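You operate a simulated robot arm through the tools that you are given. There is no shell and no other tool. Be economical: measure what you need, move in short steps, check, and stop when the job is done.

You run a simulated robot arm. Do the job below in one go: nothing can be reset, and whatever is moved stays where it is left.

Task
Tip the water from the grey drip tray into the teal tray on the side shelf.
Fine: stop the outfeed first; spill 10 g at most; the grey tray goes back on its drawer; slide that in and start again.
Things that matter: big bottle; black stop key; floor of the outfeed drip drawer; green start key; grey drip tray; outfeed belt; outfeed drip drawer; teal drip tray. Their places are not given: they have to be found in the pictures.

The check looks at the end state, three seconds after you hand in, the way a careful person would. Anything else that was tipped, shoved, dropped, spilled or broken makes it a failure.

Robot
A 7-joint arm with a two-finger parallel gripper, fixed in place. Base frame: the origin is at the foot of the arm, x ahead of it, y to its left, z up. Readings come in cm, degrees, newtons and seconds.
Its first joint turns from -166.0 to 166.0 degrees. Payload 4.4 kg.
Tool frame: the origin (TCP) lies between the finger pads and is the grasp point; the fingertips stand 2.3 cm ahead of it; z points along the fingers, y is the line along which they close. The gripper opens to 9.4 cm. The fingers are 3.8 cm wide and 1 cm thick; the gripper's body (5.4 by 9.6 cm) begins 3.9 cm behind the TCP.
Orientation is that of the tool frame in the base frame, as a unit quaternion [w, x, y, z]. With the fingers straight down and closing along the base's y, the tool's x points along the base's -x, its y along +y and its z along -z.

Tools
- The arm moves only by the tool send_rows. Its argument "increments" is one flat list of numbers, 6 for each row, row after row: the shift along the base's x, y, z in units of 300 mm (1.0 is 300 mm), then the turn, a rotation vector about the base's x, y, z in units of 90 degrees (1.0 is 90 degrees). In form: [x, y, z, rx, ry, rz, x, y, z, rx, ry, rz, ...]. A call has 1 to 10 rows; each row is the pose to reach, as a shift and turn from the pose commanded when the call began. "grip" is the gripper command, from -1 (shut) to 1 (fully open), values between in proportion, set as the call begins (left out, the last holds). A call with a number of a shift or a turn outside -1 to 1 is refused whole. Each row takes 0.2 s and may step no farther than 5 cm and 8.6 degrees from the row before; otherwise, or with a gripper value out of range, the whole call is refused. A pose out of reach is approached as far as the arm can. The call stops where the force on the tool passes 40 N (or 10 N more than at its start, if that is more) or the arm is blocked; 0.2 s more then pass. The fingers move at their own pace (about 7.2 cm/s each) and stop on an object; they squeeze with about 37 N. The grip force told is the motor's: it shows also when the fingers shut on nothing. Time passes only in rows, and 0.2 s behind the last, so rows that repeat a pose let the fingers close. It gives the time, the measured TCP pose, the force on the tool (base axes), the opening and the grip force at its end, in the units of the frame above (readings bear some noise), with the torque about the TCP (base axes, N m) and any sound that the robot's microphone picked up.
- Cameras (640 x 400 px; columns grow to the right, rows downward): "scene" is fixed at [20.71, 49.03, 175.71]; the picture's right is [-0.20, -0.98, 0.00], its down [-0.45, 0.09, -0.89] and it looks along [0.87, -0.18, -0.46] (base axes); focal length 316 px, centre (320, 200). "wrist" rides on the gripper at [8.6, 1.6, -7.4] in the tool frame; the picture's right is [-0.18, 0.98, 0.00], its down [-0.58, -0.11, -0.81] and it looks along [-0.79, -0.15, 0.59] (tool axes); focal length 243 px, centre (320, 200).
- get_image(camera): a new picture of that camera. No time passes.
- measure_at(camera, pixels): for up to 12 pixels [column, row] of the newest picture of that camera ("zoom" is the newest enlarged one), the place [x, y, z] in the base frame of the surface seen there, good to about 0.2 cm, but the place of the scene camera against the robot may be out by one fixed shift of up to 2.5 cm in any direction. No time passes.
- inspect(camera, box): a new picture of the part [left, top, right, bottom] of that camera's present view, enlarged. No time passes.
- finish_job(): hands the job in; it is judged then, once.

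Go step by step. Measure first, check grasps and placings, and put right what went wrong. The budget is 80 turns and 46 pictures, counting those below and the enlarged ones. Unless the task says otherwise, let go and move clear before handing in, and close with one line.

The tools are called after "Emit:" as a command line: name --argument value ..., lists and objects as JSON in quotes. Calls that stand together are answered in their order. send_rows: Moves the arm, as the interface text tells. Its arguments: {"type":"object","properties":{"increments":{"type":"array","items":{"type":"number"}},"grip":{"type":"number"}},"required":["increments"]} The other tools are called the same way: get_image (camera) takes a picture; measure_at (camera, pixels) gives the place of the surface under pixels of a picture; inspect (camera, box) takes an enlarged picture of a part of a camera's view; finish_job () hands the job in.

At the start:

```text
clock: 0.0
tool_pos: [71.15, 28.98, 152.23]
tcp_rot: [0.0, 0.0, 1.0, 0.001]
ft_force: [0.0, 0.1, 0.1]
wrist_torque: [-0.02, -0.01, 0.01]
grip_width: 9.39
grasp_force: 0.1
```

scene: 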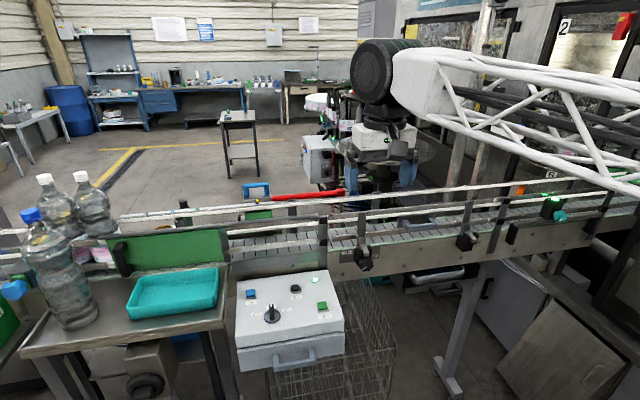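
wrist: 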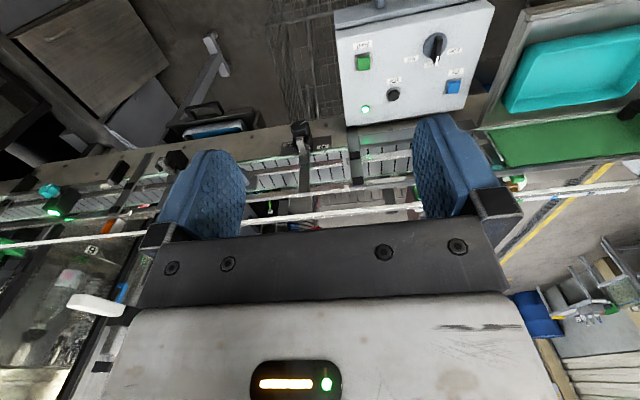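

The scene shows the control box near (290,310), the teal tray at (172,293), and possibly a drawer under the belt near (435,277). I'll zoom in on these parts.

Emit:
inspect --camera "scene" --box '[220, 260, 380, 380]'

Emit:
measure_at --camera "zoom" --pixels '[[120, 115], [300, 95], [408, 150], [210, 180], [60, 80], [430, 50], [80, 330], [480, 280], [360, 320], [250, 220], [330, 350], [360, 380]]'

Emit:
inspect --camera "scene" --box '[360, 200, 600, 380]'

Emit:
inspect --camera "wrist" --box '[140, 0, 340, 150]'

```text
3.33 times, centred on (300, 320) of scene
```

zoom: 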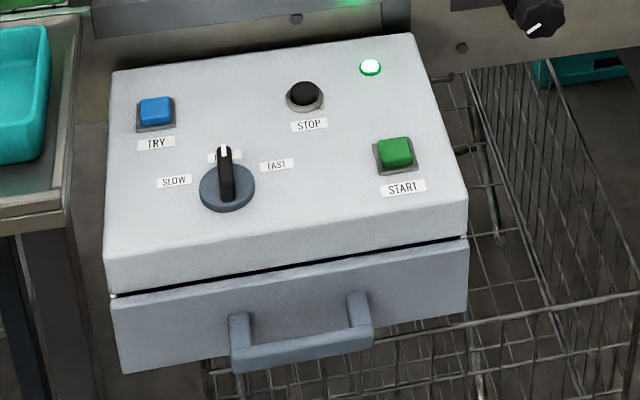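

```text
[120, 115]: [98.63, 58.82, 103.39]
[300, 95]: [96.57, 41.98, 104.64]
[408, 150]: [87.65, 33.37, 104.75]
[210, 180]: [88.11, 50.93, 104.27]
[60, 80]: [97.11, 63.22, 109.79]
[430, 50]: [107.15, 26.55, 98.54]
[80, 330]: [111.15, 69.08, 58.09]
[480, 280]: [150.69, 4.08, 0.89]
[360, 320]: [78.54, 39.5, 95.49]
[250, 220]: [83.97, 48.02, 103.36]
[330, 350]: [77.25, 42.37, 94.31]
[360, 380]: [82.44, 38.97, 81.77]
```

```text
2.22 times, centred on (480, 290) of scene
```

zoom: 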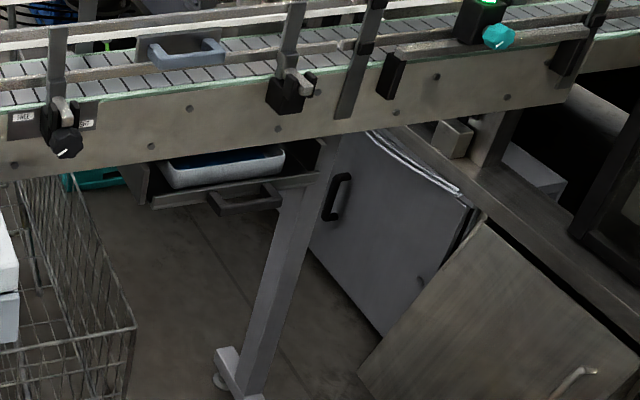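

```text
2.67 times, centred on (240, 75) of wrist
```

zoom: 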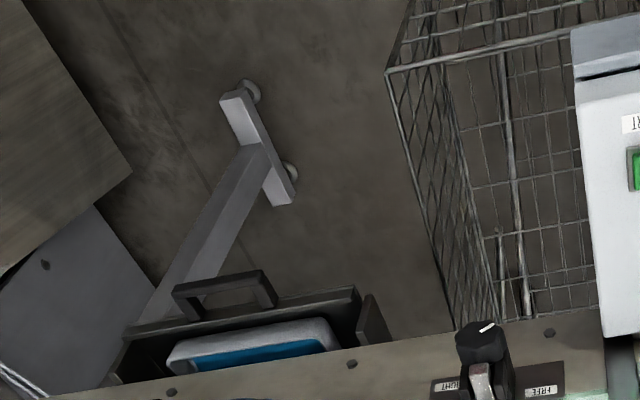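

The drawer stands partly open under the belt, with the grey tray (rim near zoom (250,345)) in it. I'll measure it and the control keys through the wrist camera, which has no shift.

Emit:
measure_at --camera "zoom" --pixels '[[175, 358], [325, 325], [335, 348], [250, 352], [125, 335], [355, 295], [180, 292], [265, 275], [225, 278], [375, 320], [350, 362], [470, 340]]'

Emit:
inspect --camera "wrist" --box '[320, 0, 640, 200]'

Emit:
measure_at --camera "zoom" --pixels '[[85, 122], [145, 188], [268, 172], [230, 90], [92, 218], [370, 215], [590, 60], [385, 195], [575, 175], [460, 95], [560, 130], [390, 215]]'

Emit:
measure_at --camera "scene" --pixels '[[295, 288], [322, 305], [251, 294], [426, 268], [441, 264], [455, 260], [128, 309], [188, 274], [218, 268], [170, 292], [68, 290], [31, 215]]'

```text
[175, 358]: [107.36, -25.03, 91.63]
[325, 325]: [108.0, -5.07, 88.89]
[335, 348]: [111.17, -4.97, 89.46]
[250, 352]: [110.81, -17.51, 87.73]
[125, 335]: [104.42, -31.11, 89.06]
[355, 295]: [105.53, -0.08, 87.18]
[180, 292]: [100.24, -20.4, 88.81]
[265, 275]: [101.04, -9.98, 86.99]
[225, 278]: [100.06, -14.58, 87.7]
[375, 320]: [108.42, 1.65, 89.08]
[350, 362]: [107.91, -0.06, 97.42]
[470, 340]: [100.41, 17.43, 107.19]
```

```text
2.00 times, centred on (480, 100) of wrist
```

zoom: 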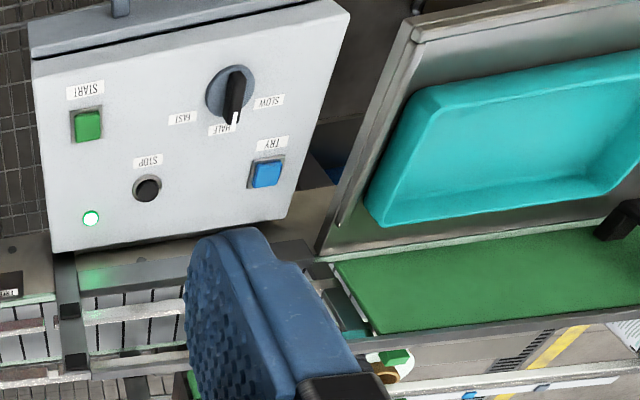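

```text
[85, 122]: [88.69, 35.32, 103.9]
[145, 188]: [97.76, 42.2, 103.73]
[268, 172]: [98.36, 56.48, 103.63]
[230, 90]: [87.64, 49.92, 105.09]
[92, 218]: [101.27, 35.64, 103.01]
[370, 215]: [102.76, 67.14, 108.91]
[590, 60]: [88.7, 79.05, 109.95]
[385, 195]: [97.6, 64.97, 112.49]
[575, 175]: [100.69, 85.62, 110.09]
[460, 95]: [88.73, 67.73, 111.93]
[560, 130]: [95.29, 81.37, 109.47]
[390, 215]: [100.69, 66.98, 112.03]
```

```text
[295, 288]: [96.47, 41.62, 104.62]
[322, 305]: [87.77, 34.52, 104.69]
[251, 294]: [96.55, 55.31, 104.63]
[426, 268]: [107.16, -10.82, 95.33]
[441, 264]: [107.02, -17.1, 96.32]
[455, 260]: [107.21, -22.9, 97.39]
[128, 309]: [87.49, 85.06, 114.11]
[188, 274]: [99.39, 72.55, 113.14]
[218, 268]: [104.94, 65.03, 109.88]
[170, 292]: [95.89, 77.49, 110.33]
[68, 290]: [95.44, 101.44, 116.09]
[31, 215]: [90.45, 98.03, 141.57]
```

The scene camera readings are off by about (-1.3, -0.6, +0.9) against the wrist's. The stop key is at about (97.8, 42.2, 103.8). I'll bring the shut fingers near it, pitched 40° forward.

Emit:
send_rows --increments '[0.0767, 0.0417, -0.11, 0, -0.0444, 0, 0.1533, 0.0833, -0.22, 0, -0.0889, 0, 0.23, 0.125, -0.33, 0, -0.1333, 0, 0.3067, 0.1667, -0.44, 0, -0.1778, 0, 0.3833, 0.2083, -0.55, 0, -0.2222, 0, 0.46, 0.25, -0.66, 0, -0.2667, 0, 0.5367, 0.2917, -0.77, 0, -0.3111, 0, 0.6133, 0.3333, -0.88, 0, -0.3556, 0, 0.69, 0.375, -0.99, 0, -0.4, 0, 0.7667, 0.4167, -1.0, 0, -0.4444, 0]' --grip -1

```text
clock: 2.2
tool_pos: [94.52, 41.59, 122.36]
tcp_rot: [0.342, 0.001, 0.94, -0.001]
ft_force: [0.5, -0.1, 0.3]
wrist_torque: [0.01, 0.08, 0.01]
grip_width: 0.0
grasp_force: 36.9
```

The arm reached (94.5, 41.6, 122.4) as meant. Now to 5 cm above the stop key, then I'll look.

Emit:
send_rows --increments '[0.05, 0.01, -0.13, 0, 0, 0, 0.109, 0.02, -0.26, 0, 0, 0, 0.109, 0.02, -0.36, 0, 0, 0, 0.109, 0.02, -0.44, 0, 0, 0, 0.109, 0.02, -0.44, 0, 0, 0]'

Emit:
get_image --camera "wrist"

Emit:
inspect --camera "scene" --box '[220, 240, 380, 340]'

```text
clock: 3.4
tool_pos: [97.41, 42.01, 109.3]
tcp_rot: [0.341, -0.001, 0.94, 0.001]
ft_force: [-0.1, 0.5, 0.0]
wrist_torque: [-0.01, 0.0, 0.0]
grip_width: 0.0
grasp_force: 37.3
```

```text
39 pictures are left
```

wrist: 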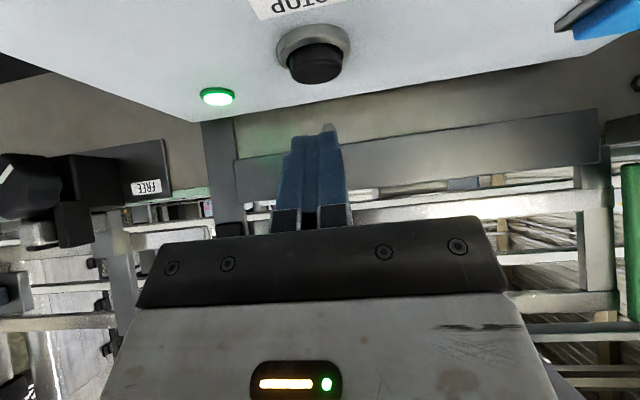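

```text
4.00 times, centred on (300, 290) of scene
```

zoom: 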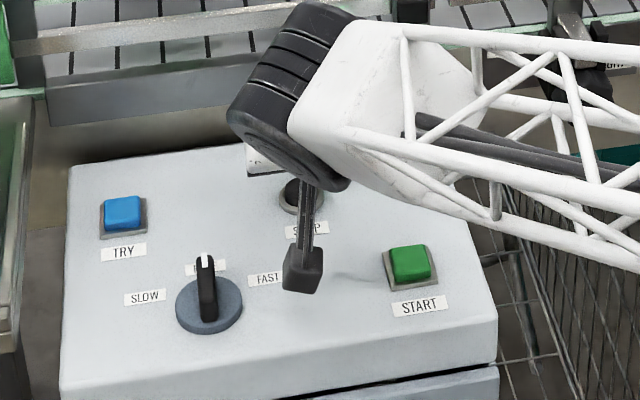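

The tips hover ahead of and above the stop key, seen at (316,60). I'll measure it at close range before pressing.

Emit:
measure_at --camera "wrist" --pixels '[[316, 50], [316, 75], [300, 60], [335, 60], [313, 35], [218, 95], [330, 128]]'

```text
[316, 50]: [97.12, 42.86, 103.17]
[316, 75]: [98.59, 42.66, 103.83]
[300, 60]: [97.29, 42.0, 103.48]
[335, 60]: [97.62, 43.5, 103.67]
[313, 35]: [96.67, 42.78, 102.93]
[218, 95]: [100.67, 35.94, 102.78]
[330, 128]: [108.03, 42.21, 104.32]
```

The key centre is at about (97.9, 42.7, 103.9). I'll shift slightly and press down in small steps, then lift.

Emit:
send_rows --increments '[0.005, 0.018, 0, 0, 0, 0, 0.005, 0.018, -0.04, 0, 0, 0, 0.005, 0.018, -0.07, 0, 0, 0, 0.005, 0.018, -0.085, 0, 0, 0, 0.005, 0.018, -0.1, 0, 0, 0, 0.005, 0.018, -0.11, 0, 0, 0]'

Emit:
get_image --camera "wrist"

```text
clock: 4.8
tool_pos: [97.62, 42.79, 106.04]
tcp_rot: [0.343, 0.0, 0.939, 0.001]
ft_force: [-13.3, -1.2, 26.3]
wrist_torque: [-0.01, 0.37, 0.03]
grip_width: 0.0
grasp_force: 36.4
heard: click
```

```text
37 pictures are left
```

wrist: 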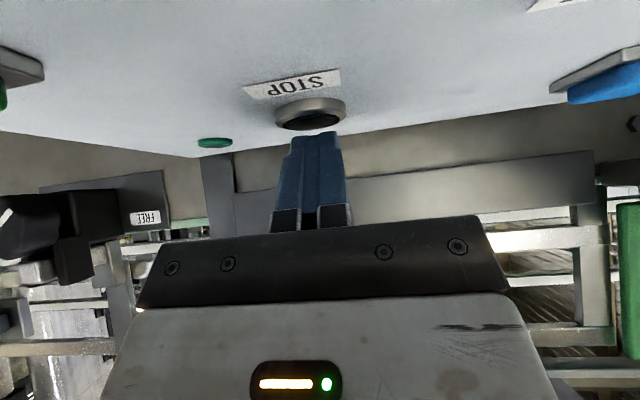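

The click and the dark lamp at (215,142) say the outfeed has stopped. I'll lift off and swing toward the drawer, rolling the gripper so that it can close vertically on the handle.

Emit:
send_rows --increments '[0, 0, 0.16, 0, 0, 0, 0, 0, 0.32, 0, 0, 0, -0.075, -0.1333, 0.345, 0.0607, 0, -0.0723, -0.15, -0.2667, 0.37, 0.1214, 0, -0.1446, -0.225, -0.4, 0.395, 0.1821, 0, -0.2169, -0.3, -0.5333, 0.42, 0.2428, 0, -0.2892, -0.375, -0.6667, 0.445, 0.3035, 0, -0.3615, -0.45, -0.8, 0.47, 0.3642, 0, -0.4338, -0.525, -0.9333, 0.495, 0.4249, 0, -0.5061, -0.6, -1.0, 0.52, 0.4856, 0, -0.5784]'

Emit:
get_image --camera "wrist"

Emit:
get_image --camera "scene"

```text
clock: 7.0
tool_pos: [79.68, 12.49, 121.32]
tcp_rot: [0.283, 0.525, 0.779, 0.191]
ft_force: [-0.3, 0.0, -0.3]
wrist_torque: [-0.02, 0.03, -0.04]
grip_width: 0.0
grasp_force: 36.8
```

```text
36 pictures are left
```

wrist: 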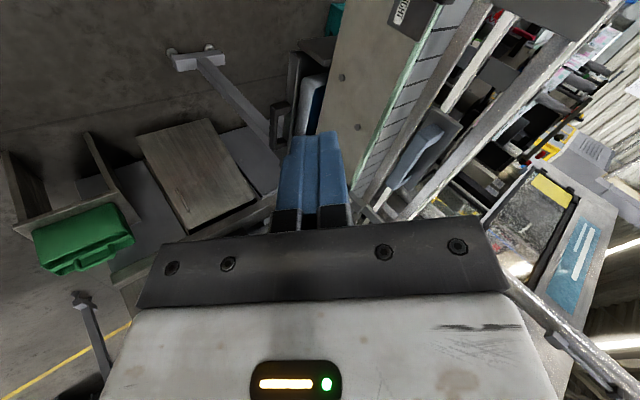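

```text
35 pictures are left
```

scene: 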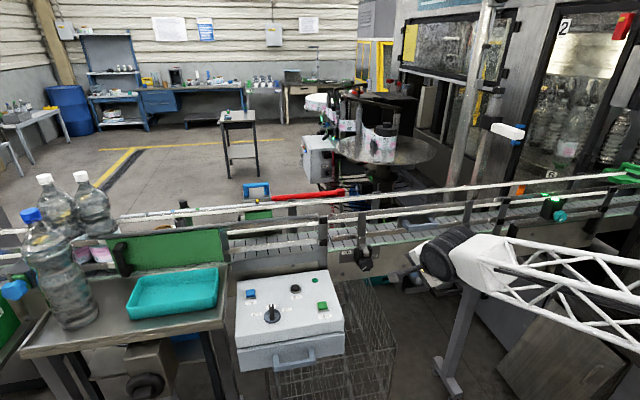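

The drawer handle can be seen at (280,125) in the wrist picture. I'll finish the roll and go in front of the handle.

Emit:
send_rows --increments '[0, -0.132, -0.0714, 0.0524, 0, -0.0624, 0, -0.264, -0.1429, 0.1048, 0, -0.1249, 0, -0.396, -0.2143, 0.1572, 0, -0.1873, 0, -0.528, -0.2857, 0.1572, 0, -0.1873, 0, -0.66, -0.3571, 0.1572, 0, -0.1873, 0, -0.792, -0.4286, 0.1572, 0, -0.1873, 0, -0.923, -0.5, 0.1572, 0, -0.1873]' --grip 0

Emit:
send_rows --increments '[0, 0, -0.1, 0, -0.0926, 0, 0, 0, -0.2, 0, -0.1852, 0, 0, 0, -0.3, 0, -0.2778, 0, 0, 0, -0.4, 0, -0.3704, 0, 0, 0, -0.5, 0, -0.463, 0, 0, 0, -0.6, 0, -0.5556, 0, 0, 0, -0.6, 0, -0.5556, 0]'

Emit:
get_image --camera "wrist"

Emit:
inspect --camera "scene" --box '[360, 220, 540, 340]'

```text
clock: 8.6
tool_pos: [79.55, -15.13, 106.35]
tcp_rot: [0.242, 0.664, 0.665, 0.242]
ft_force: [0.4, -0.2, -0.9]
wrist_torque: [0.0, 0.02, 0.0]
grip_width: 4.73
grasp_force: 0.0
```

```text
clock: 10.2
tool_pos: [79.83, -15.13, 88.27]
tcp_rot: [0.501, 0.5, 0.499, 0.5]
ft_force: [0.1, -0.1, 0.6]
wrist_torque: [0.0, -0.01, 0.0]
grip_width: 4.69
grasp_force: 0.0
```

```text
34 pictures are left
```

wrist: 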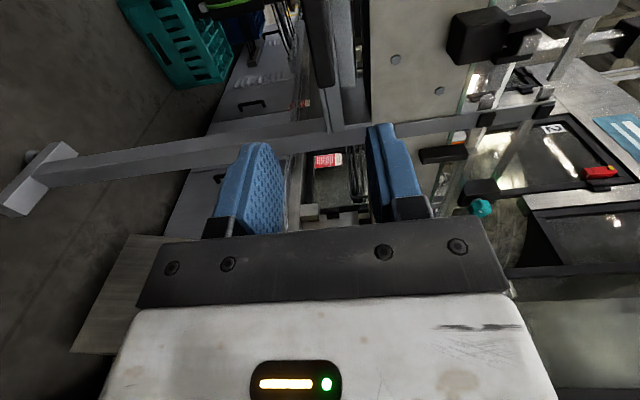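

```text
3.33 times, centred on (450, 280) of scene
```

zoom: 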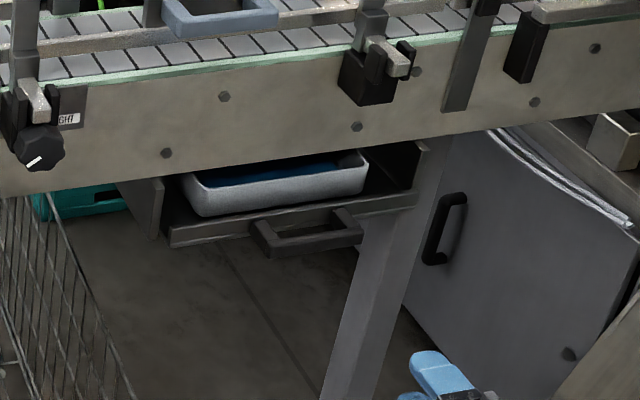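

In the scene zoom the handle bar is around (305,240), and the gripper (425,370) is lower right of it. I'll measure the handle, tray and drawer points, plus one gripper point to check the shift.

Emit:
measure_at --camera "zoom" --pixels '[[270, 245], [315, 242], [355, 236], [262, 225], [195, 208], [355, 188], [275, 205], [190, 180], [360, 155], [290, 225], [430, 358], [385, 205]]'

Emit:
measure_at --camera "wrist" --pixels '[[345, 60], [345, 110], [260, 170], [395, 165], [325, 30], [385, 80], [270, 160]]'

```text
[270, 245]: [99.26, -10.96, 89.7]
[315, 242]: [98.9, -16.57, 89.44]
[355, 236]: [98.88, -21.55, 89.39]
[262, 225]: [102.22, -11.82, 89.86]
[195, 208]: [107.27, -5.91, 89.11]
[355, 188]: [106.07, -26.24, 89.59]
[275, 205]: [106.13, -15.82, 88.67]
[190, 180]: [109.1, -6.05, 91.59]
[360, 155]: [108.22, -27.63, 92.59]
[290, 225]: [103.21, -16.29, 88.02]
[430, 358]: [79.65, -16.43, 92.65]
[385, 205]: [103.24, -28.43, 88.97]
```

```text
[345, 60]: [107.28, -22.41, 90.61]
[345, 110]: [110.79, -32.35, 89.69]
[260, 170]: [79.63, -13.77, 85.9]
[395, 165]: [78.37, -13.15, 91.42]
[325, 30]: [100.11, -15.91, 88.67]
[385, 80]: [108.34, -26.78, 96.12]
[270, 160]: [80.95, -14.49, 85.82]
```

The handle bar is at about (100.3, -15.7, 88.5) and the gripper is level with it. I'll slide forward so that the fingers straddle the bar, then close.

Emit:
send_rows --increments '[0.14, -0.015, 0, 0, 0, 0, 0.28, -0.015, 0.005, 0, 0, 0, 0.42, -0.015, 0.005, 0, 0, 0, 0.54, -0.015, 0.005, 0, 0, 0, 0.62, -0.015, 0.005, 0, 0, 0, 0.66, -0.015, 0.005, 0, 0, 0, 0.69, -0.015, 0.005, 0, 0, 0]'

Emit:
send_rows --increments '[0, 0, 0, 0, 0, 0, 0, 0, 0, 0, 0, 0, 0, 0, 0, 0, 0, 0]' --grip -1

Emit:
inspect --camera "scene" --box '[360, 220, 540, 340]'

```text
clock: 11.8
tool_pos: [100.33, -15.51, 88.47]
tcp_rot: [0.501, 0.5, 0.5, 0.499]
ft_force: [0.5, 0.3, 0.3]
wrist_torque: [-0.03, 0.01, 0.0]
grip_width: 4.71
grasp_force: 0.0
```

```text
clock: 12.7
tool_pos: [100.29, -15.53, 87.94]
tcp_rot: [0.498, 0.501, 0.502, 0.498]
ft_force: [1.5, 0.4, -2.3]
wrist_torque: [0.57, 0.07, 0.16]
grip_width: 2.2
grasp_force: 44.6
stopped in row 3: the force on the tool passed its limit at 42 N (the readings are from after the stop); the commanded pose is now the measured one
```

```text
3.33 times, centred on (450, 280) of scene
```

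zoom: 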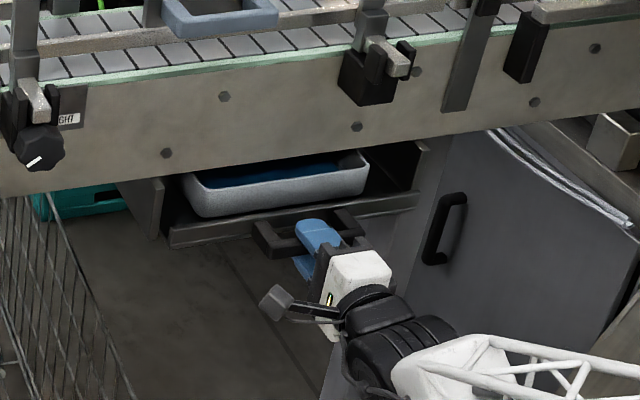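

The bar is held (2.2 cm). I'll pull slowly along -x to keep the water calm.

Emit:
send_rows --increments '[-0.007, 0, 0, 0, 0, 0, -0.023, 0, 0, 0, 0, 0, -0.05, 0, 0, 0, 0, 0, -0.083, 0, 0, 0, 0, 0, -0.117, 0, 0, 0, 0, 0, -0.15, 0, 0, 0, 0, 0, -0.183, 0, 0, 0, 0, 0, -0.21, 0, 0, 0, 0, 0, -0.227, 0, 0, 0, 0, 0, -0.233, 0, 0, 0, 0, 0]'

Emit:
inspect --camera "scene" --box '[360, 220, 540, 340]'

```text
clock: 14.9
tool_pos: [93.22, -15.41, 87.98]
tcp_rot: [0.499, 0.502, 0.501, 0.499]
ft_force: [1.0, -19.1, -10.5]
wrist_torque: [-0.79, 0.15, 0.13]
grip_width: 2.21
grasp_force: 44.6
```

```text
3.33 times, centred on (450, 280) of scene
```

zoom: 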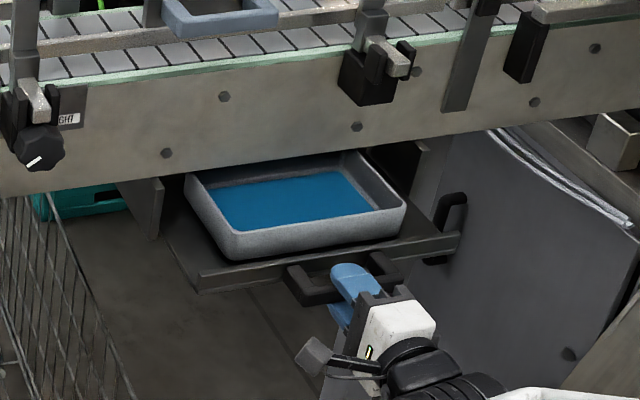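

The tray slides out with the drawer and the water is calm. I'll pull on, easing the sideways load slightly.

Emit:
send_rows --increments '[-0.007, -0.003, 0, 0, 0, 0, -0.023, -0.004, 0, 0, 0, 0, -0.05, -0.004, 0, 0, 0, 0, -0.083, -0.004, 0, 0, 0, 0, -0.117, -0.004, 0, 0, 0, 0, -0.15, -0.004, 0, 0, 0, 0, -0.183, -0.004, 0, 0, 0, 0, -0.21, -0.004, 0, 0, 0, 0, -0.227, -0.004, 0, 0, 0, 0, -0.233, -0.004, 0, 0, 0, 0]'

Emit:
inspect --camera "scene" --box '[360, 220, 540, 340]'

```text
clock: 16.5
tool_pos: [87.71, -15.51, 87.92]
tcp_rot: [0.497, 0.501, 0.503, 0.499]
ft_force: [0.3, 10.7, -0.3]
wrist_torque: [0.59, -0.06, -0.33]
grip_width: 2.18
grasp_force: 45.2
stopped in row 8: the force on the tool passed its limit at 40 N (the readings are from after the stop); the commanded pose is now the measured one
```

```text
3.33 times, centred on (450, 280) of scene
```

zoom: 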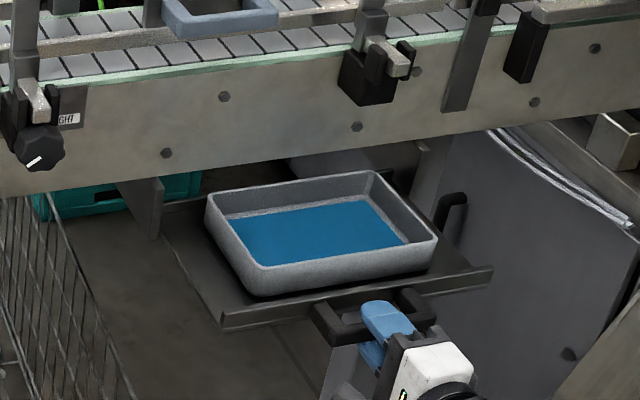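

The drawer reached its end stop, having travelled about 12.6 cm. I'll measure the tray: rims at (260,268), (437,238), (207,195), (372,172), the water level and the drawer floor.

Emit:
measure_at --camera "zoom" --pixels '[[260, 268], [435, 240], [207, 196], [370, 173], [350, 254], [235, 230], [290, 183], [405, 205], [310, 235], [265, 292], [222, 318], [490, 270]]'

Emit:
measure_at --camera "zoom" --pixels '[[190, 250], [210, 290], [455, 255], [20, 195], [300, 150], [370, 130], [440, 320], [260, 265], [233, 232], [405, 208]]'

```text
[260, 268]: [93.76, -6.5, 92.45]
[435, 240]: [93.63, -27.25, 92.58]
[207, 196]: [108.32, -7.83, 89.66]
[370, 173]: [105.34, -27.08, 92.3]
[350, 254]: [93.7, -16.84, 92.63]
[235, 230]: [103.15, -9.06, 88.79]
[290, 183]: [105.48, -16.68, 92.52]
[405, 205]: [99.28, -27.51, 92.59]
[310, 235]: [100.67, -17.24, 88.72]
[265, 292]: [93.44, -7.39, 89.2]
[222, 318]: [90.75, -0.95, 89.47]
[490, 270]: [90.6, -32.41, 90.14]
```

```text
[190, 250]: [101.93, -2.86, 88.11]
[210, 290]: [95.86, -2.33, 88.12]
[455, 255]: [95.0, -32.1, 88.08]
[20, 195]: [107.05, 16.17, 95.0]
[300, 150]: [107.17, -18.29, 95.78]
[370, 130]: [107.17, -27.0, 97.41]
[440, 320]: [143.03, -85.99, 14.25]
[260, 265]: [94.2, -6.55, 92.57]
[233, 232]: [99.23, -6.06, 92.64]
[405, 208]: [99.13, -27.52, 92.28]
```

True positions (scene + about [1.3, 0.6, -0.9]): the tray spans x 95 to 106.8, y -26.9 to -5.6, with its rim at z 91.7. The plan is to grip the middle of the near long wall with the tool straight down. First I'll release the handle, back off and rise.

Emit:
send_rows --increments '[0, 0, 0, 0, 0, 0, 0, 0, 0, 0, 0, 0, -0.05, 0, 0, 0, 0, 0, -0.15, 0, 0, 0, 0, 0, -0.25, 0, 0, 0, 0, 0, -0.3, 0, 0.1, 0, 0, 0, -0.3, 0, 0.25, 0, 0, 0, -0.3, 0, 0.4, 0, 0, 0, -0.3, 0, 0.55, 0, 0, 0]' --grip 0

Emit:
send_rows --increments '[0.03, 0, 0, 0, 0.0944, 0, 0.06, 0, 0, 0, 0.1888, 0, 0.09, 0, 0, 0, 0.2832, 0, 0.12, 0, 0, 0, 0.3776, 0, 0.15, 0, 0, 0, 0.472, 0, 0.18, 0, 0, 0, 0.5664, 0, 0.21, 0, 0, 0, 0.6608, 0, 0.24, 0, 0, 0, 0.7552, 0, 0.27, 0, 0, 0, 0.8496, 0, 0.3, 0, 0, 0, 0.944, 0]'

Emit:
get_image --camera "scene"

```text
clock: 18.5
tool_pos: [78.63, -15.53, 104.37]
tcp_rot: [0.498, 0.502, 0.502, 0.498]
ft_force: [0.0, -0.6, -0.6]
wrist_torque: [-0.01, -0.01, 0.01]
grip_width: 4.7
grasp_force: 0.1
```

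```text
clock: 20.7
tool_pos: [87.74, -15.68, 104.6]
tcp_rot: [0.027, 0.707, 0.707, 0.028]
ft_force: [0.0, 1.3, 0.0]
wrist_torque: [0.01, -0.01, -0.04]
grip_width: 4.69
grasp_force: 0.0
```

```text
29 pictures are left
```

scene: 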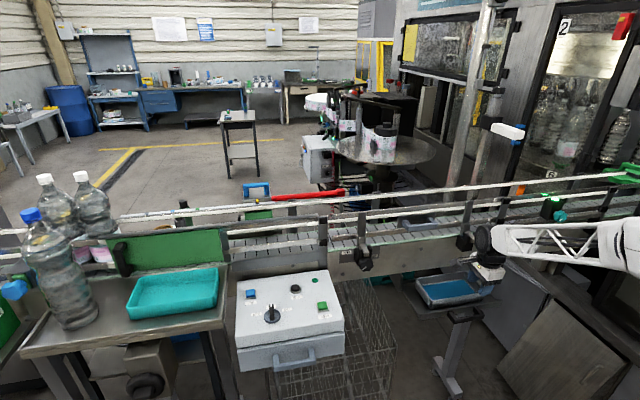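

The drawer is open and the gripper is nearly straight down. A wrist picture will give the wall's exact place.

Emit:
send_rows --increments '[0.05, -0.01, 0, 0, 0.05, 0, 0.1, -0.02, 0, 0, 0.05, 0]' --grip -0.36

Emit:
get_image --camera "wrist"

```text
clock: 21.3
tool_pos: [90.76, -16.33, 104.4]
tcp_rot: [-0.001, 0.707, 0.707, 0.0]
ft_force: [0.8, -0.3, 0.5]
wrist_torque: [0.02, -0.01, 0.02]
grip_width: 3.01
grasp_force: 0.0
```

```text
28 pictures are left
```

wrist: 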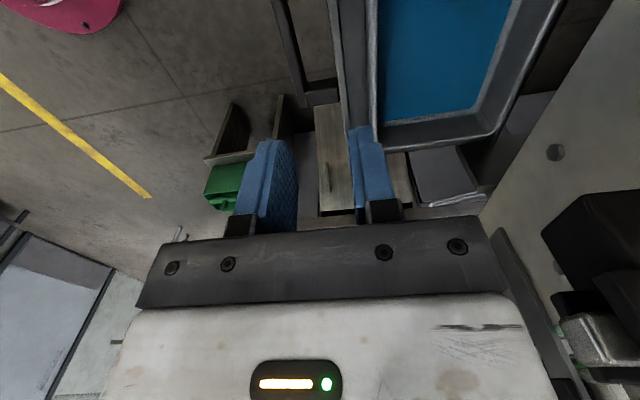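

The near wall runs vertically near (360,60) in the picture. I'll measure its outer and inner edges, the drawer front, and the clamp on the right.

Emit:
measure_at --camera "wrist" --pixels '[[343, 40], [360, 40], [372, 40], [377, 80], [350, 100], [368, 115], [378, 145], [500, 130], [440, 60], [300, 60], [600, 230], [540, 290]]'

Emit:
inspect --camera "wrist" --box '[260, 0, 420, 120]'

```text
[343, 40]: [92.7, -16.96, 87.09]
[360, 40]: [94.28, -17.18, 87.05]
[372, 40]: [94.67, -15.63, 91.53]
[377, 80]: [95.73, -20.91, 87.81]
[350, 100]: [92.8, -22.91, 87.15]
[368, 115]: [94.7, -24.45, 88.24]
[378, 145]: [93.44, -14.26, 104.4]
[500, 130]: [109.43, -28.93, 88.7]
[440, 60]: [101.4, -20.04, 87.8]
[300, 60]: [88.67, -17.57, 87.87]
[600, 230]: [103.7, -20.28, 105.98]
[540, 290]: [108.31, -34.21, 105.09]
```

```text
3.33 times, centred on (340, 60) of wrist
```

zoom: 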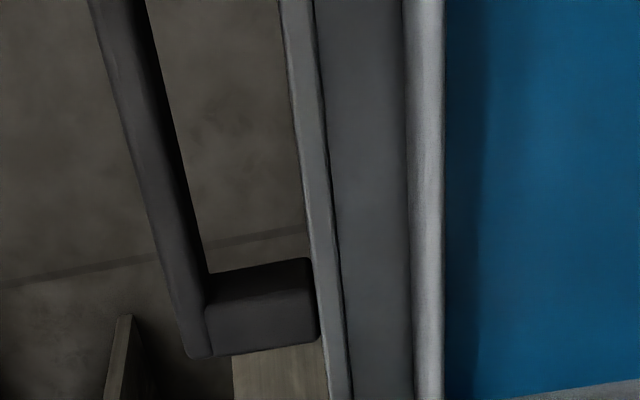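

The rim strip spans about (405 to 445) in the zoom, and I'll measure both its edges.

Emit:
measure_at --camera "zoom" --pixels '[[410, 100], [425, 100], [440, 100], [448, 100], [405, 250], [415, 250], [428, 250], [440, 250], [310, 100], [330, 100], [470, 100], [550, 100]]'

```text
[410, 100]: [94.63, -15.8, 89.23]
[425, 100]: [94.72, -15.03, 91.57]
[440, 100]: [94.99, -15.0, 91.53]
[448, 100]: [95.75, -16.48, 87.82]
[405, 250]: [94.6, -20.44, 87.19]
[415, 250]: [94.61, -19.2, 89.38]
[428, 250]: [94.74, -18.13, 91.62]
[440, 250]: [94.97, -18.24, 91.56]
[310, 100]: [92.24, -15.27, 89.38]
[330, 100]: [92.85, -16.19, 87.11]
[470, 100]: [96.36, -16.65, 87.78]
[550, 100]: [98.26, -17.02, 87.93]
```

The wall is at x 94.6 to 95.1 and the drawer front's inner face at x 92.4. So I'll open only 1.7 cm, centre on (94.85, -16.2), and stop 5 cm above the rim to check.

Emit:
send_rows --increments '[0.07, -0.003, 0, 0, 0, 0, 0.138, -0.003, -0.04, 0, 0, 0, 0.138, -0.003, -0.14, 0, 0, 0, 0.138, -0.003, -0.24, 0, 0, 0, 0.138, -0.003, -0.24, 0, 0, 0]' --grip -0.64

Emit:
get_image --camera "wrist"

Emit:
inspect --camera "scene" --box '[380, 200, 560, 340]'

```text
clock: 22.5
tool_pos: [94.95, -16.45, 97.22]
tcp_rot: [0.0, 0.707, 0.707, 0.001]
ft_force: [0.5, 0.2, 0.6]
wrist_torque: [0.0, 0.0, 0.03]
grip_width: 1.69
grasp_force: 0.0
```

```text
26 pictures are left
```

wrist: 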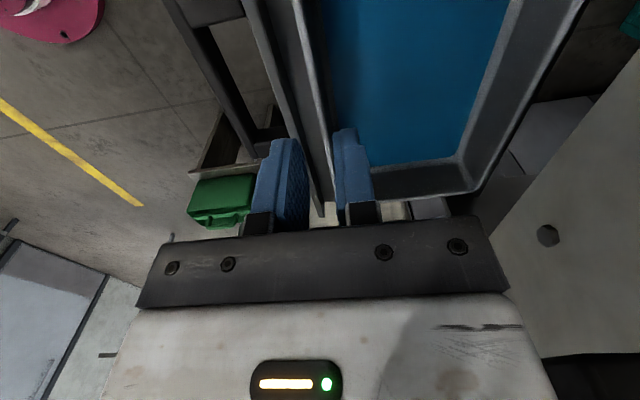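

```text
2.86 times, centred on (470, 270) of scene
```

zoom: 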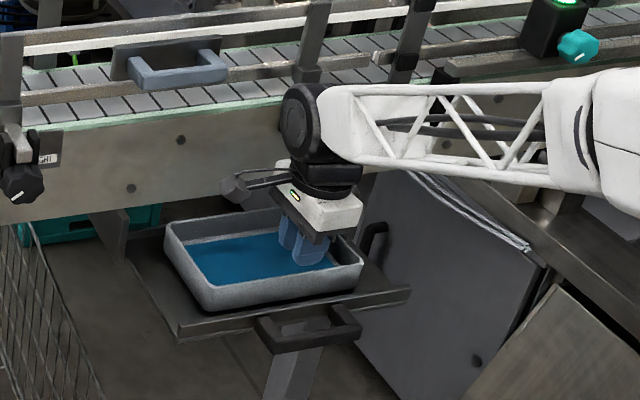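

The fingers straddle the wall line with TCP x at 94.95, and the clearances look fine. I'll descend slowly to z 90.7.

Emit:
send_rows --increments '[-0.003, 0.008, -0.06, 0, 0, 0, -0.003, 0.012, -0.11, 0, 0, 0, -0.003, 0.012, -0.15, 0, 0, 0, -0.003, 0.012, -0.18, 0, 0, 0, -0.003, 0.012, -0.2, 0, 0, 0, -0.003, 0.012, -0.216, 0, 0, 0]'

Emit:
get_image --camera "wrist"

```text
clock: 23.9
tool_pos: [94.77, -16.03, 90.74]
tcp_rot: [0.0, 0.707, 0.707, 0.002]
ft_force: [0.4, -0.5, 0.4]
wrist_torque: [0.01, 0.01, 0.01]
grip_width: 1.7
grasp_force: 0.0
```

```text
24 pictures are left
```

wrist: 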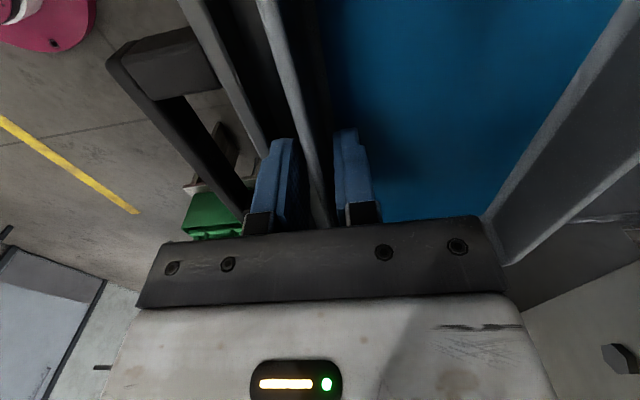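

The rim strip runs between the two fingers at (315,190) and there is no contact. Closing now.

Emit:
send_rows --increments '[0, 0, 0, 0, 0, 0, 0, 0, 0, 0, 0, 0, 0, 0, 0, 0, 0, 0]' --grip -1

Emit:
send_rows --increments '[0, 0, 0.01, 0, 0, 0, 0, 0, 0.025, 0, 0, 0, 0, 0, 0.045, 0, 0, 0, 0, 0, 0.06, 0, 0, 0, 0, 0, 0.067, 0, 0, 0]'

Emit:
inspect --camera "scene" --box '[380, 200, 560, 340]'

```text
clock: 24.7
tool_pos: [94.91, -15.96, 90.72]
tcp_rot: [-0.001, 0.708, 0.707, 0.002]
ft_force: [0.1, -0.1, -0.2]
wrist_torque: [-0.13, 0.09, -0.01]
grip_width: 0.47
grasp_force: 36.8
```

```text
clock: 25.9
tool_pos: [94.85, -15.94, 92.73]
tcp_rot: [0.0, 0.707, 0.707, 0.001]
ft_force: [0.2, -0.1, -2.4]
wrist_torque: [0.01, 0.15, 0.01]
grip_width: 0.48
grasp_force: 37.1
```

```text
2.86 times, centred on (470, 270) of scene
```

zoom: 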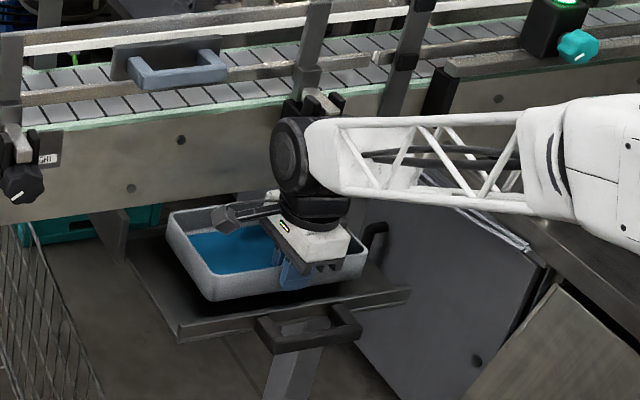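

The tray is lifted level, weighing about 2.4 N in all. I'll draw it back from the belt and up, smoothly.

Emit:
send_rows --increments '[-0.017, 0, 0.0, 0, 0, 0, -0.05, 0, 0, 0, 0, 0, -0.1, 0, 0.017, 0, 0, 0, -0.167, 0, 0.05, 0, 0, 0, -0.233, 0, 0.1, 0, 0, 0, -0.3, 0, 0.167, 0, 0, 0, -0.367, 0, 0.25, 0, 0, 0, -0.433, 0, 0.333, 0, 0, 0, -0.483, 0, 0.4, 0, 0, 0, -0.5, 0, 0.433, 0, 0, 0]'

Emit:
send_rows --increments '[0, 0, 0.02, 0, 0, 0, 0, 0, 0.07, 0, 0, 0, 0, 0.01, 0.14, 0, 0, 0, 0, 0.03, 0.22, 0, 0, 0, 0, 0.06, 0.3, 0, 0, 0, 0, 0.1, 0.38, 0, 0, 0, 0, 0.15, 0.46, 0, 0, 0, 0, 0.2, 0.53, 0, 0, 0, 0, 0.24, 0.58, 0, 0, 0, 0, 0.26, 0.6, 0, 0, 0]'

Emit:
get_image --camera "scene"

```text
clock: 28.1
tool_pos: [79.9, -15.79, 105.61]
tcp_rot: [0.0, 0.707, 0.707, 0.001]
ft_force: [-0.1, 0.0, -2.9]
wrist_torque: [0.02, 0.15, -0.02]
grip_width: 0.47
grasp_force: 37.1
```

```text
clock: 30.3
tool_pos: [79.6, -8.17, 123.81]
tcp_rot: [0.001, 0.707, 0.707, 0.002]
ft_force: [-0.4, 1.0, -3.0]
wrist_torque: [0.01, 0.15, -0.03]
grip_width: 0.48
grasp_force: 37.0
```

```text
22 pictures are left
```

scene: 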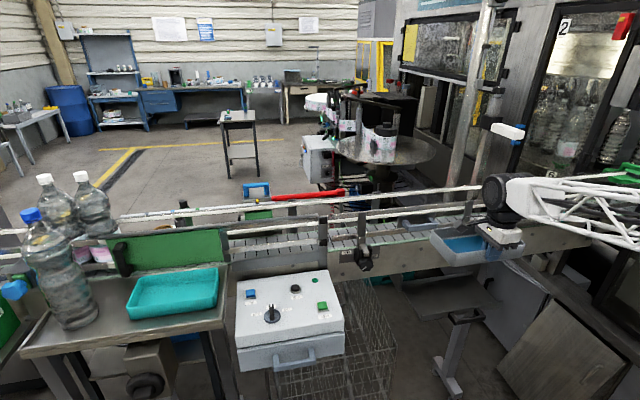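

All calm. Before carrying it over, I'll measure the teal tray's rim corners, the shelf edge, the green panel and the bottles.

Emit:
inspect --camera "scene" --box '[0, 160, 256, 400]'

```text
1.67 times, centred on (128, 280) of scene
```

zoom: 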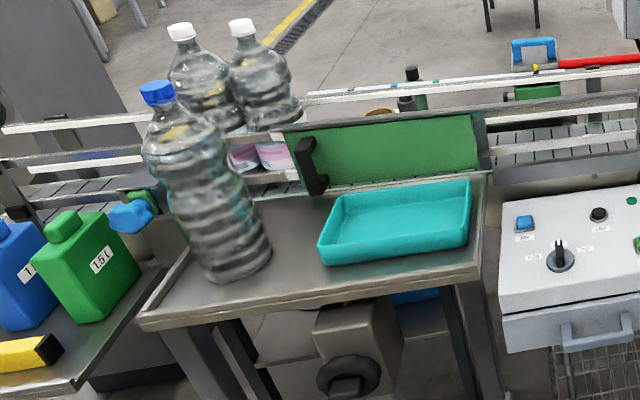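

Emit:
measure_at --camera "zoom" --pixels '[[325, 258], [466, 240], [342, 198], [467, 183], [400, 222], [290, 130], [475, 118], [470, 165], [265, 240], [200, 130], [150, 320], [480, 272]]'

Emit:
measure_at --camera "zoom" --pixels '[[318, 240], [470, 225], [400, 192], [400, 250], [230, 275], [300, 220], [400, 290], [310, 165], [485, 180], [160, 90], [600, 215], [560, 260]]'

```text
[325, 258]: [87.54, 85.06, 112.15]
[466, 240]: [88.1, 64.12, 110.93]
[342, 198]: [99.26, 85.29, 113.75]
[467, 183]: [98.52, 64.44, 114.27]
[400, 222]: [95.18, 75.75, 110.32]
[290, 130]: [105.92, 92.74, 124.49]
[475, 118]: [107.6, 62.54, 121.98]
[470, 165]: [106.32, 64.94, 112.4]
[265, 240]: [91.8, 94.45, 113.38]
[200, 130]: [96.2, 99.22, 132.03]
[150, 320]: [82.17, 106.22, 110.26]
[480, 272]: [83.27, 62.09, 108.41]
```

```text
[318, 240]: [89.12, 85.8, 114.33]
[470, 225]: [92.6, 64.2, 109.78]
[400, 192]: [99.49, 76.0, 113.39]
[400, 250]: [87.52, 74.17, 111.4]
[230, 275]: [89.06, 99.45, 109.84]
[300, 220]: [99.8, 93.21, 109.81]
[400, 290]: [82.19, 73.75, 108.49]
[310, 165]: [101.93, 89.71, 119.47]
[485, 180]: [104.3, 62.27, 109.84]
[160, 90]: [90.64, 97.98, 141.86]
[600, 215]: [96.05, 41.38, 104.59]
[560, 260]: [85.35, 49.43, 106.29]
```

True teal tray is about x 88.8–100.8, y 65–86.5, with its rim at z 113.4; the big bottle stands at y>95. I'll carry the grey tray level along +y in smooth steps.

Emit:
send_rows --increments '[-0.003, 0.026, 0, 0, 0, 0, -0.01, 0.097, 0, 0, 0, 0, -0.02, 0.201, 0, 0, 0, 0, -0.035, 0.327, 0, 0, 0, 0, -0.05, 0.465, 0, 0, 0, 0, -0.065, 0.603, 0, 0, 0, 0, -0.08, 0.729, 0, 0, 0, 0, -0.09, 0.833, 0, 0, 0, 0, -0.097, 0.904, 0, 0, 0, 0, -0.1, 0.93, 0, 0, 0, 0]'

Emit:
send_rows --increments '[-0.003, 0.026, 0, 0, 0, 0.006, -0.01, 0.097, 0, 0, 0, 0.023, -0.02, 0.201, 0, 0, 0, 0.048, -0.035, 0.327, 0, 0, 0, 0.078, -0.05, 0.465, 0, 0, 0, 0.111, -0.065, 0.603, 0, 0, 0, 0.144, -0.08, 0.729, 0, 0, 0, 0.174, -0.09, 0.833, 0, 0, 0, 0.199, -0.097, 0.904, 0, 0, 0, 0.216, -0.1, 0.93, 0, 0, 0, 0.222]'

Emit:
get_image --camera "scene"

```text
clock: 32.5
tool_pos: [76.87, 19.72, 123.87]
tcp_rot: [0.0, 0.707, 0.707, 0.002]
ft_force: [0.6, 0.7, -3.0]
wrist_torque: [0.01, 0.17, 0.02]
grip_width: 0.48
grasp_force: 37.7
```

```text
clock: 34.7
tool_pos: [73.81, 47.52, 123.84]
tcp_rot: [-0.001, 0.574, 0.819, 0.001]
ft_force: [-1.0, 0.4, -2.8]
wrist_torque: [-0.09, 0.15, -0.01]
grip_width: 0.47
grasp_force: 37.3
```

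```text
20 pictures are left
```

scene: 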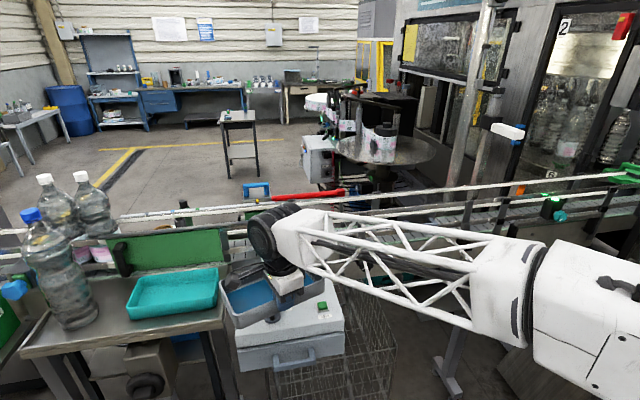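

The water stays calm and the heading is 20°. I'll go on outward with a gentle 18° pre-tilt toward the right-near corner, which is well below the flow angle, and see how far the reach goes.

Emit:
send_rows --increments '[0.006, 0.018, 0.002, 0.004, -0.0036, 0, 0.025, 0.067, 0.007, 0.016, -0.0134, 0, 0.052, 0.14, 0.014, 0.033, -0.028, 0, 0.084, 0.227, 0.023, 0.054, -0.045, 0, 0.12, 0.323, 0.033, 0.077, -0.065, 0, 0.156, 0.419, 0.043, 0.099, -0.084, 0, 0.188, 0.506, 0.052, 0.12, -0.101, 0, 0.215, 0.579, 0.06, 0.137, -0.116, 0, 0.233, 0.628, 0.065, 0.149, -0.125, 0, 0.24, 0.646, 0.067, 0.153, -0.129, 0]'

```text
clock: 36.9
tool_pos: [81.03, 66.98, 125.68]
tcp_rot: [0.014, 0.567, 0.809, 0.157]
ft_force: [-0.6, 0.3, -2.4]
wrist_torque: [-0.07, 0.13, -0.01]
grip_width: 0.43
grasp_force: 37.3
```

Reached exactly. Going further outward in two short steps.

Emit:
send_rows --increments '[0.005, 0.008, 0, 0, 0, 0, 0.02, 0.033, 0, 0, 0, 0, 0.045, 0.075, 0, 0, 0, 0, 0.075, 0.125, 0, 0, 0, 0, 0.095, 0.158, 0, 0, 0, 0, 0.1, 0.167, 0, 0, 0, 0]'

Emit:
get_image --camera "scene"

```text
clock: 38.3
tool_pos: [84.08, 72.0, 125.71]
tcp_rot: [0.014, 0.567, 0.809, 0.156]
ft_force: [-0.3, -0.5, -1.4]
wrist_torque: [-0.04, 0.16, 0.01]
grip_width: 0.48
grasp_force: 37.6
```

```text
19 pictures are left
```

scene: 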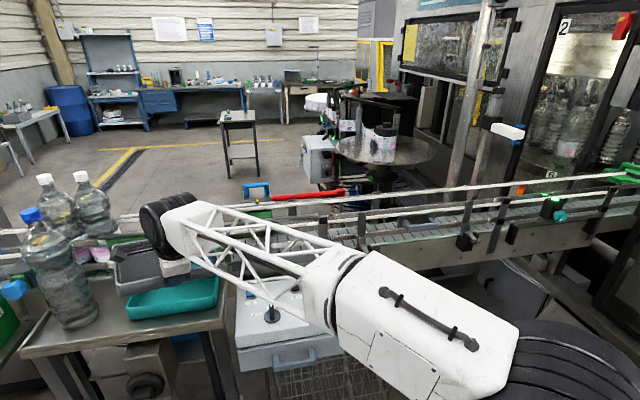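

Still reached. One more short step outward, with the tilt going to about 21°.

Emit:
send_rows --increments '[0.006, 0.008, 0, 0.002, -0.002, 0, 0.025, 0.033, 0, 0.006, -0.005, 0, 0.055, 0.073, 0, 0.012, -0.01, 0, 0.09, 0.119, 0, 0.02, -0.017, 0, 0.112, 0.148, 0, 0.024, -0.02, 0, 0.117, 0.155, 0, 0.0255, -0.0214, 0]'

Emit:
inspect --camera "scene" --box '[60, 180, 260, 340]'

```text
clock: 39.7
tool_pos: [87.52, 76.66, 125.84]
tcp_rot: [0.017, 0.563, 0.806, 0.182]
ft_force: [0.2, -0.6, -2.8]
wrist_torque: [-0.04, 0.15, 0.01]
grip_width: 0.45
grasp_force: 36.9
```

```text
2.50 times, centred on (160, 260) of scene
```

zoom: 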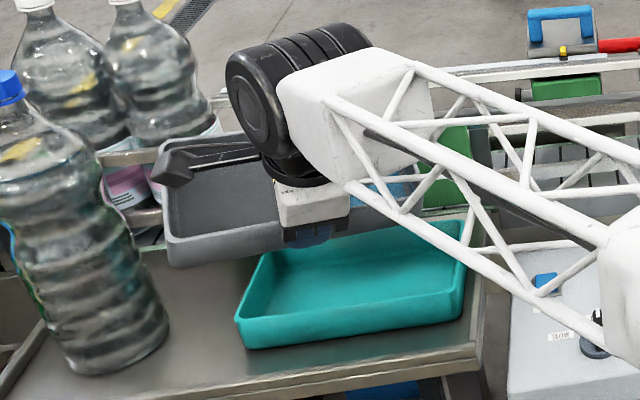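

Full reach again, and the water has pooled at the right-near corner. I'll bring that corner properly over the teal tray, then tilt slowly to 33°.

Emit:
send_rows --increments '[0.01, 0.013, -0.008, 0, 0, 0, 0.04, 0.05, -0.03, 0, 0, 0, 0.07, 0.09, -0.055, 0, 0, 0, 0.09, 0.115, -0.07, 0, 0, 0, 0.093, 0.12, -0.075, 0.017, -0.0143, 0, 0.093, 0.12, -0.075, 0.034, -0.0286, 0, 0.093, 0.12, -0.075, 0.051, -0.0428, 0, 0.093, 0.12, -0.075, 0.068, -0.0571, 0, 0.093, 0.12, -0.075, 0.085, -0.0714, 0, 0.093, 0.12, -0.075, 0.102, -0.0857, 0]'

Emit:
inspect --camera "scene" --box '[60, 180, 260, 340]'

```text
clock: 41.9
tool_pos: [90.34, 80.35, 123.5]
tcp_rot: [0.025, 0.549, 0.786, 0.283]
ft_force: [1.0, 0.0, -3.8]
wrist_torque: [-0.08, 0.12, -0.01]
grip_width: 0.45
grasp_force: 37.0
```

```text
2.50 times, centred on (160, 260) of scene
```

zoom: 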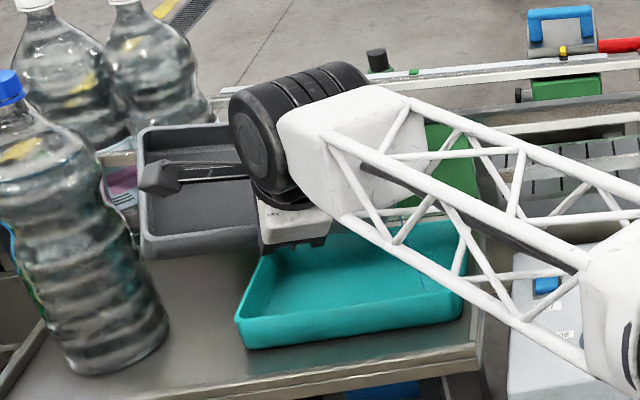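

No water is leaving yet and nothing is touching. I'll tilt on slowly to 51°, keeping the corner in place.

Emit:
send_rows --increments '[-0.002, -0.003, 0, 0.0153, -0.0129, 0, -0.005, -0.006, 0, 0.0306, -0.0257, 0, -0.007, -0.008, 0, 0.046, -0.0386, 0, -0.009, -0.011, 0, 0.0613, -0.0514, 0, -0.012, -0.014, 0, 0.0766, -0.0643, 0, -0.014, -0.017, 0, 0.0919, -0.0772, 0, -0.016, -0.02, 0, 0.1072, -0.09, 0, -0.019, -0.022, 0, 0.1226, -0.1029, 0, -0.021, -0.025, 0, 0.1379, -0.1157, 0, -0.023, -0.028, 0, 0.1532, -0.1286, 0]'

Emit:
inspect --camera "scene" --box '[60, 180, 260, 340]'

```text
clock: 44.1
tool_pos: [89.69, 79.47, 123.46]
tcp_rot: [0.038, 0.518, 0.739, 0.43]
ft_force: [0.4, -0.1, -2.0]
wrist_torque: [0.0, 0.11, -0.01]
grip_width: 0.47
grasp_force: 37.5
```

```text
2.50 times, centred on (160, 260) of scene
```

zoom: 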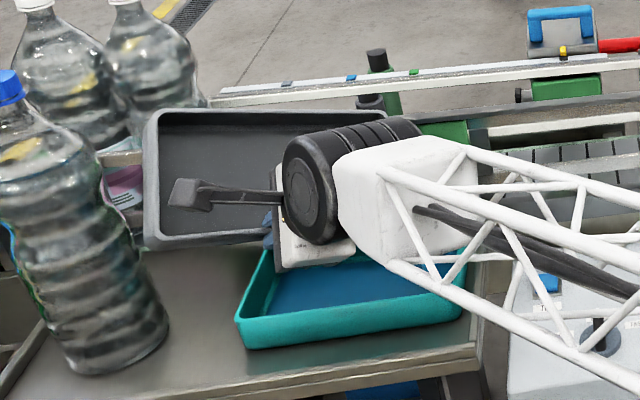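

Blue water now lies in the teal tray. I'll keep tilting slowly to 70°, then to 90°.

Emit:
send_rows --increments '[-0.003, -0.004, 0, 0.0162, -0.0136, 0, -0.007, -0.008, 0, 0.0323, -0.0271, 0, -0.01, -0.012, 0, 0.0485, -0.0407, 0, -0.013, -0.016, 0, 0.0647, -0.0543, 0, -0.017, -0.02, 0, 0.0808, -0.0678, 0, -0.02, -0.024, 0, 0.097, -0.0814, 0, -0.023, -0.028, 0, 0.1132, -0.095, 0, -0.027, -0.032, 0, 0.1294, -0.1086, 0, -0.03, -0.036, 0, 0.1455, -0.1221, 0, -0.033, -0.04, 0, 0.1617, -0.1357, 0]'

Emit:
send_rows --increments '[-0.004, -0.005, 0, 0.017, -0.0143, 0, -0.007, -0.009, 0, 0.034, -0.0286, 0, -0.011, -0.014, 0, 0.0511, -0.0429, 0, -0.015, -0.018, 0, 0.0681, -0.0572, 0, -0.018, -0.023, 0, 0.0851, -0.0714, 0, -0.022, -0.028, 0, 0.1021, -0.0857, 0, -0.026, -0.032, 0, 0.1191, -0.1, 0, -0.03, -0.037, 0, 0.1362, -0.1143, 0, -0.034, -0.041, 0, 0.1532, -0.1286, 0, -0.037, -0.046, 0, 0.1702, -0.1429, 0]'

Emit:
inspect --camera "scene" --box '[60, 180, 260, 340]'

```text
clock: 46.3
tool_pos: [88.59, 78.33, 123.45]
tcp_rot: [0.051, 0.47, 0.67, 0.572]
ft_force: [0.0, -0.4, -1.1]
wrist_torque: [-0.04, 0.12, -0.02]
grip_width: 0.46
grasp_force: 37.5
```

```text
clock: 48.5
tool_pos: [87.59, 76.93, 123.44]
tcp_rot: [0.063, 0.406, 0.578, 0.705]
ft_force: [-0.5, 0.0, -1.9]
wrist_torque: [-0.01, 0.06, -0.02]
grip_width: 0.49
grasp_force: 37.0
```

```text
2.50 times, centred on (160, 260) of scene
```

zoom: 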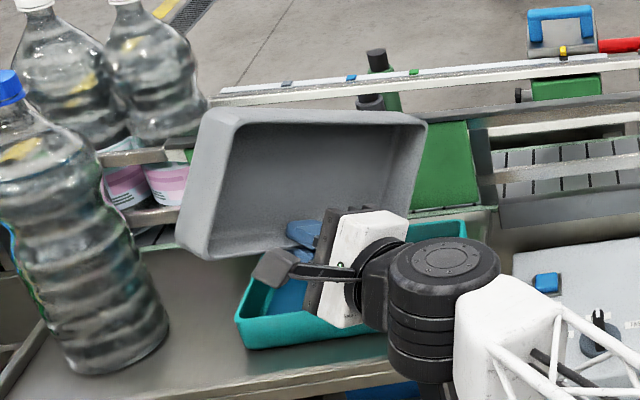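

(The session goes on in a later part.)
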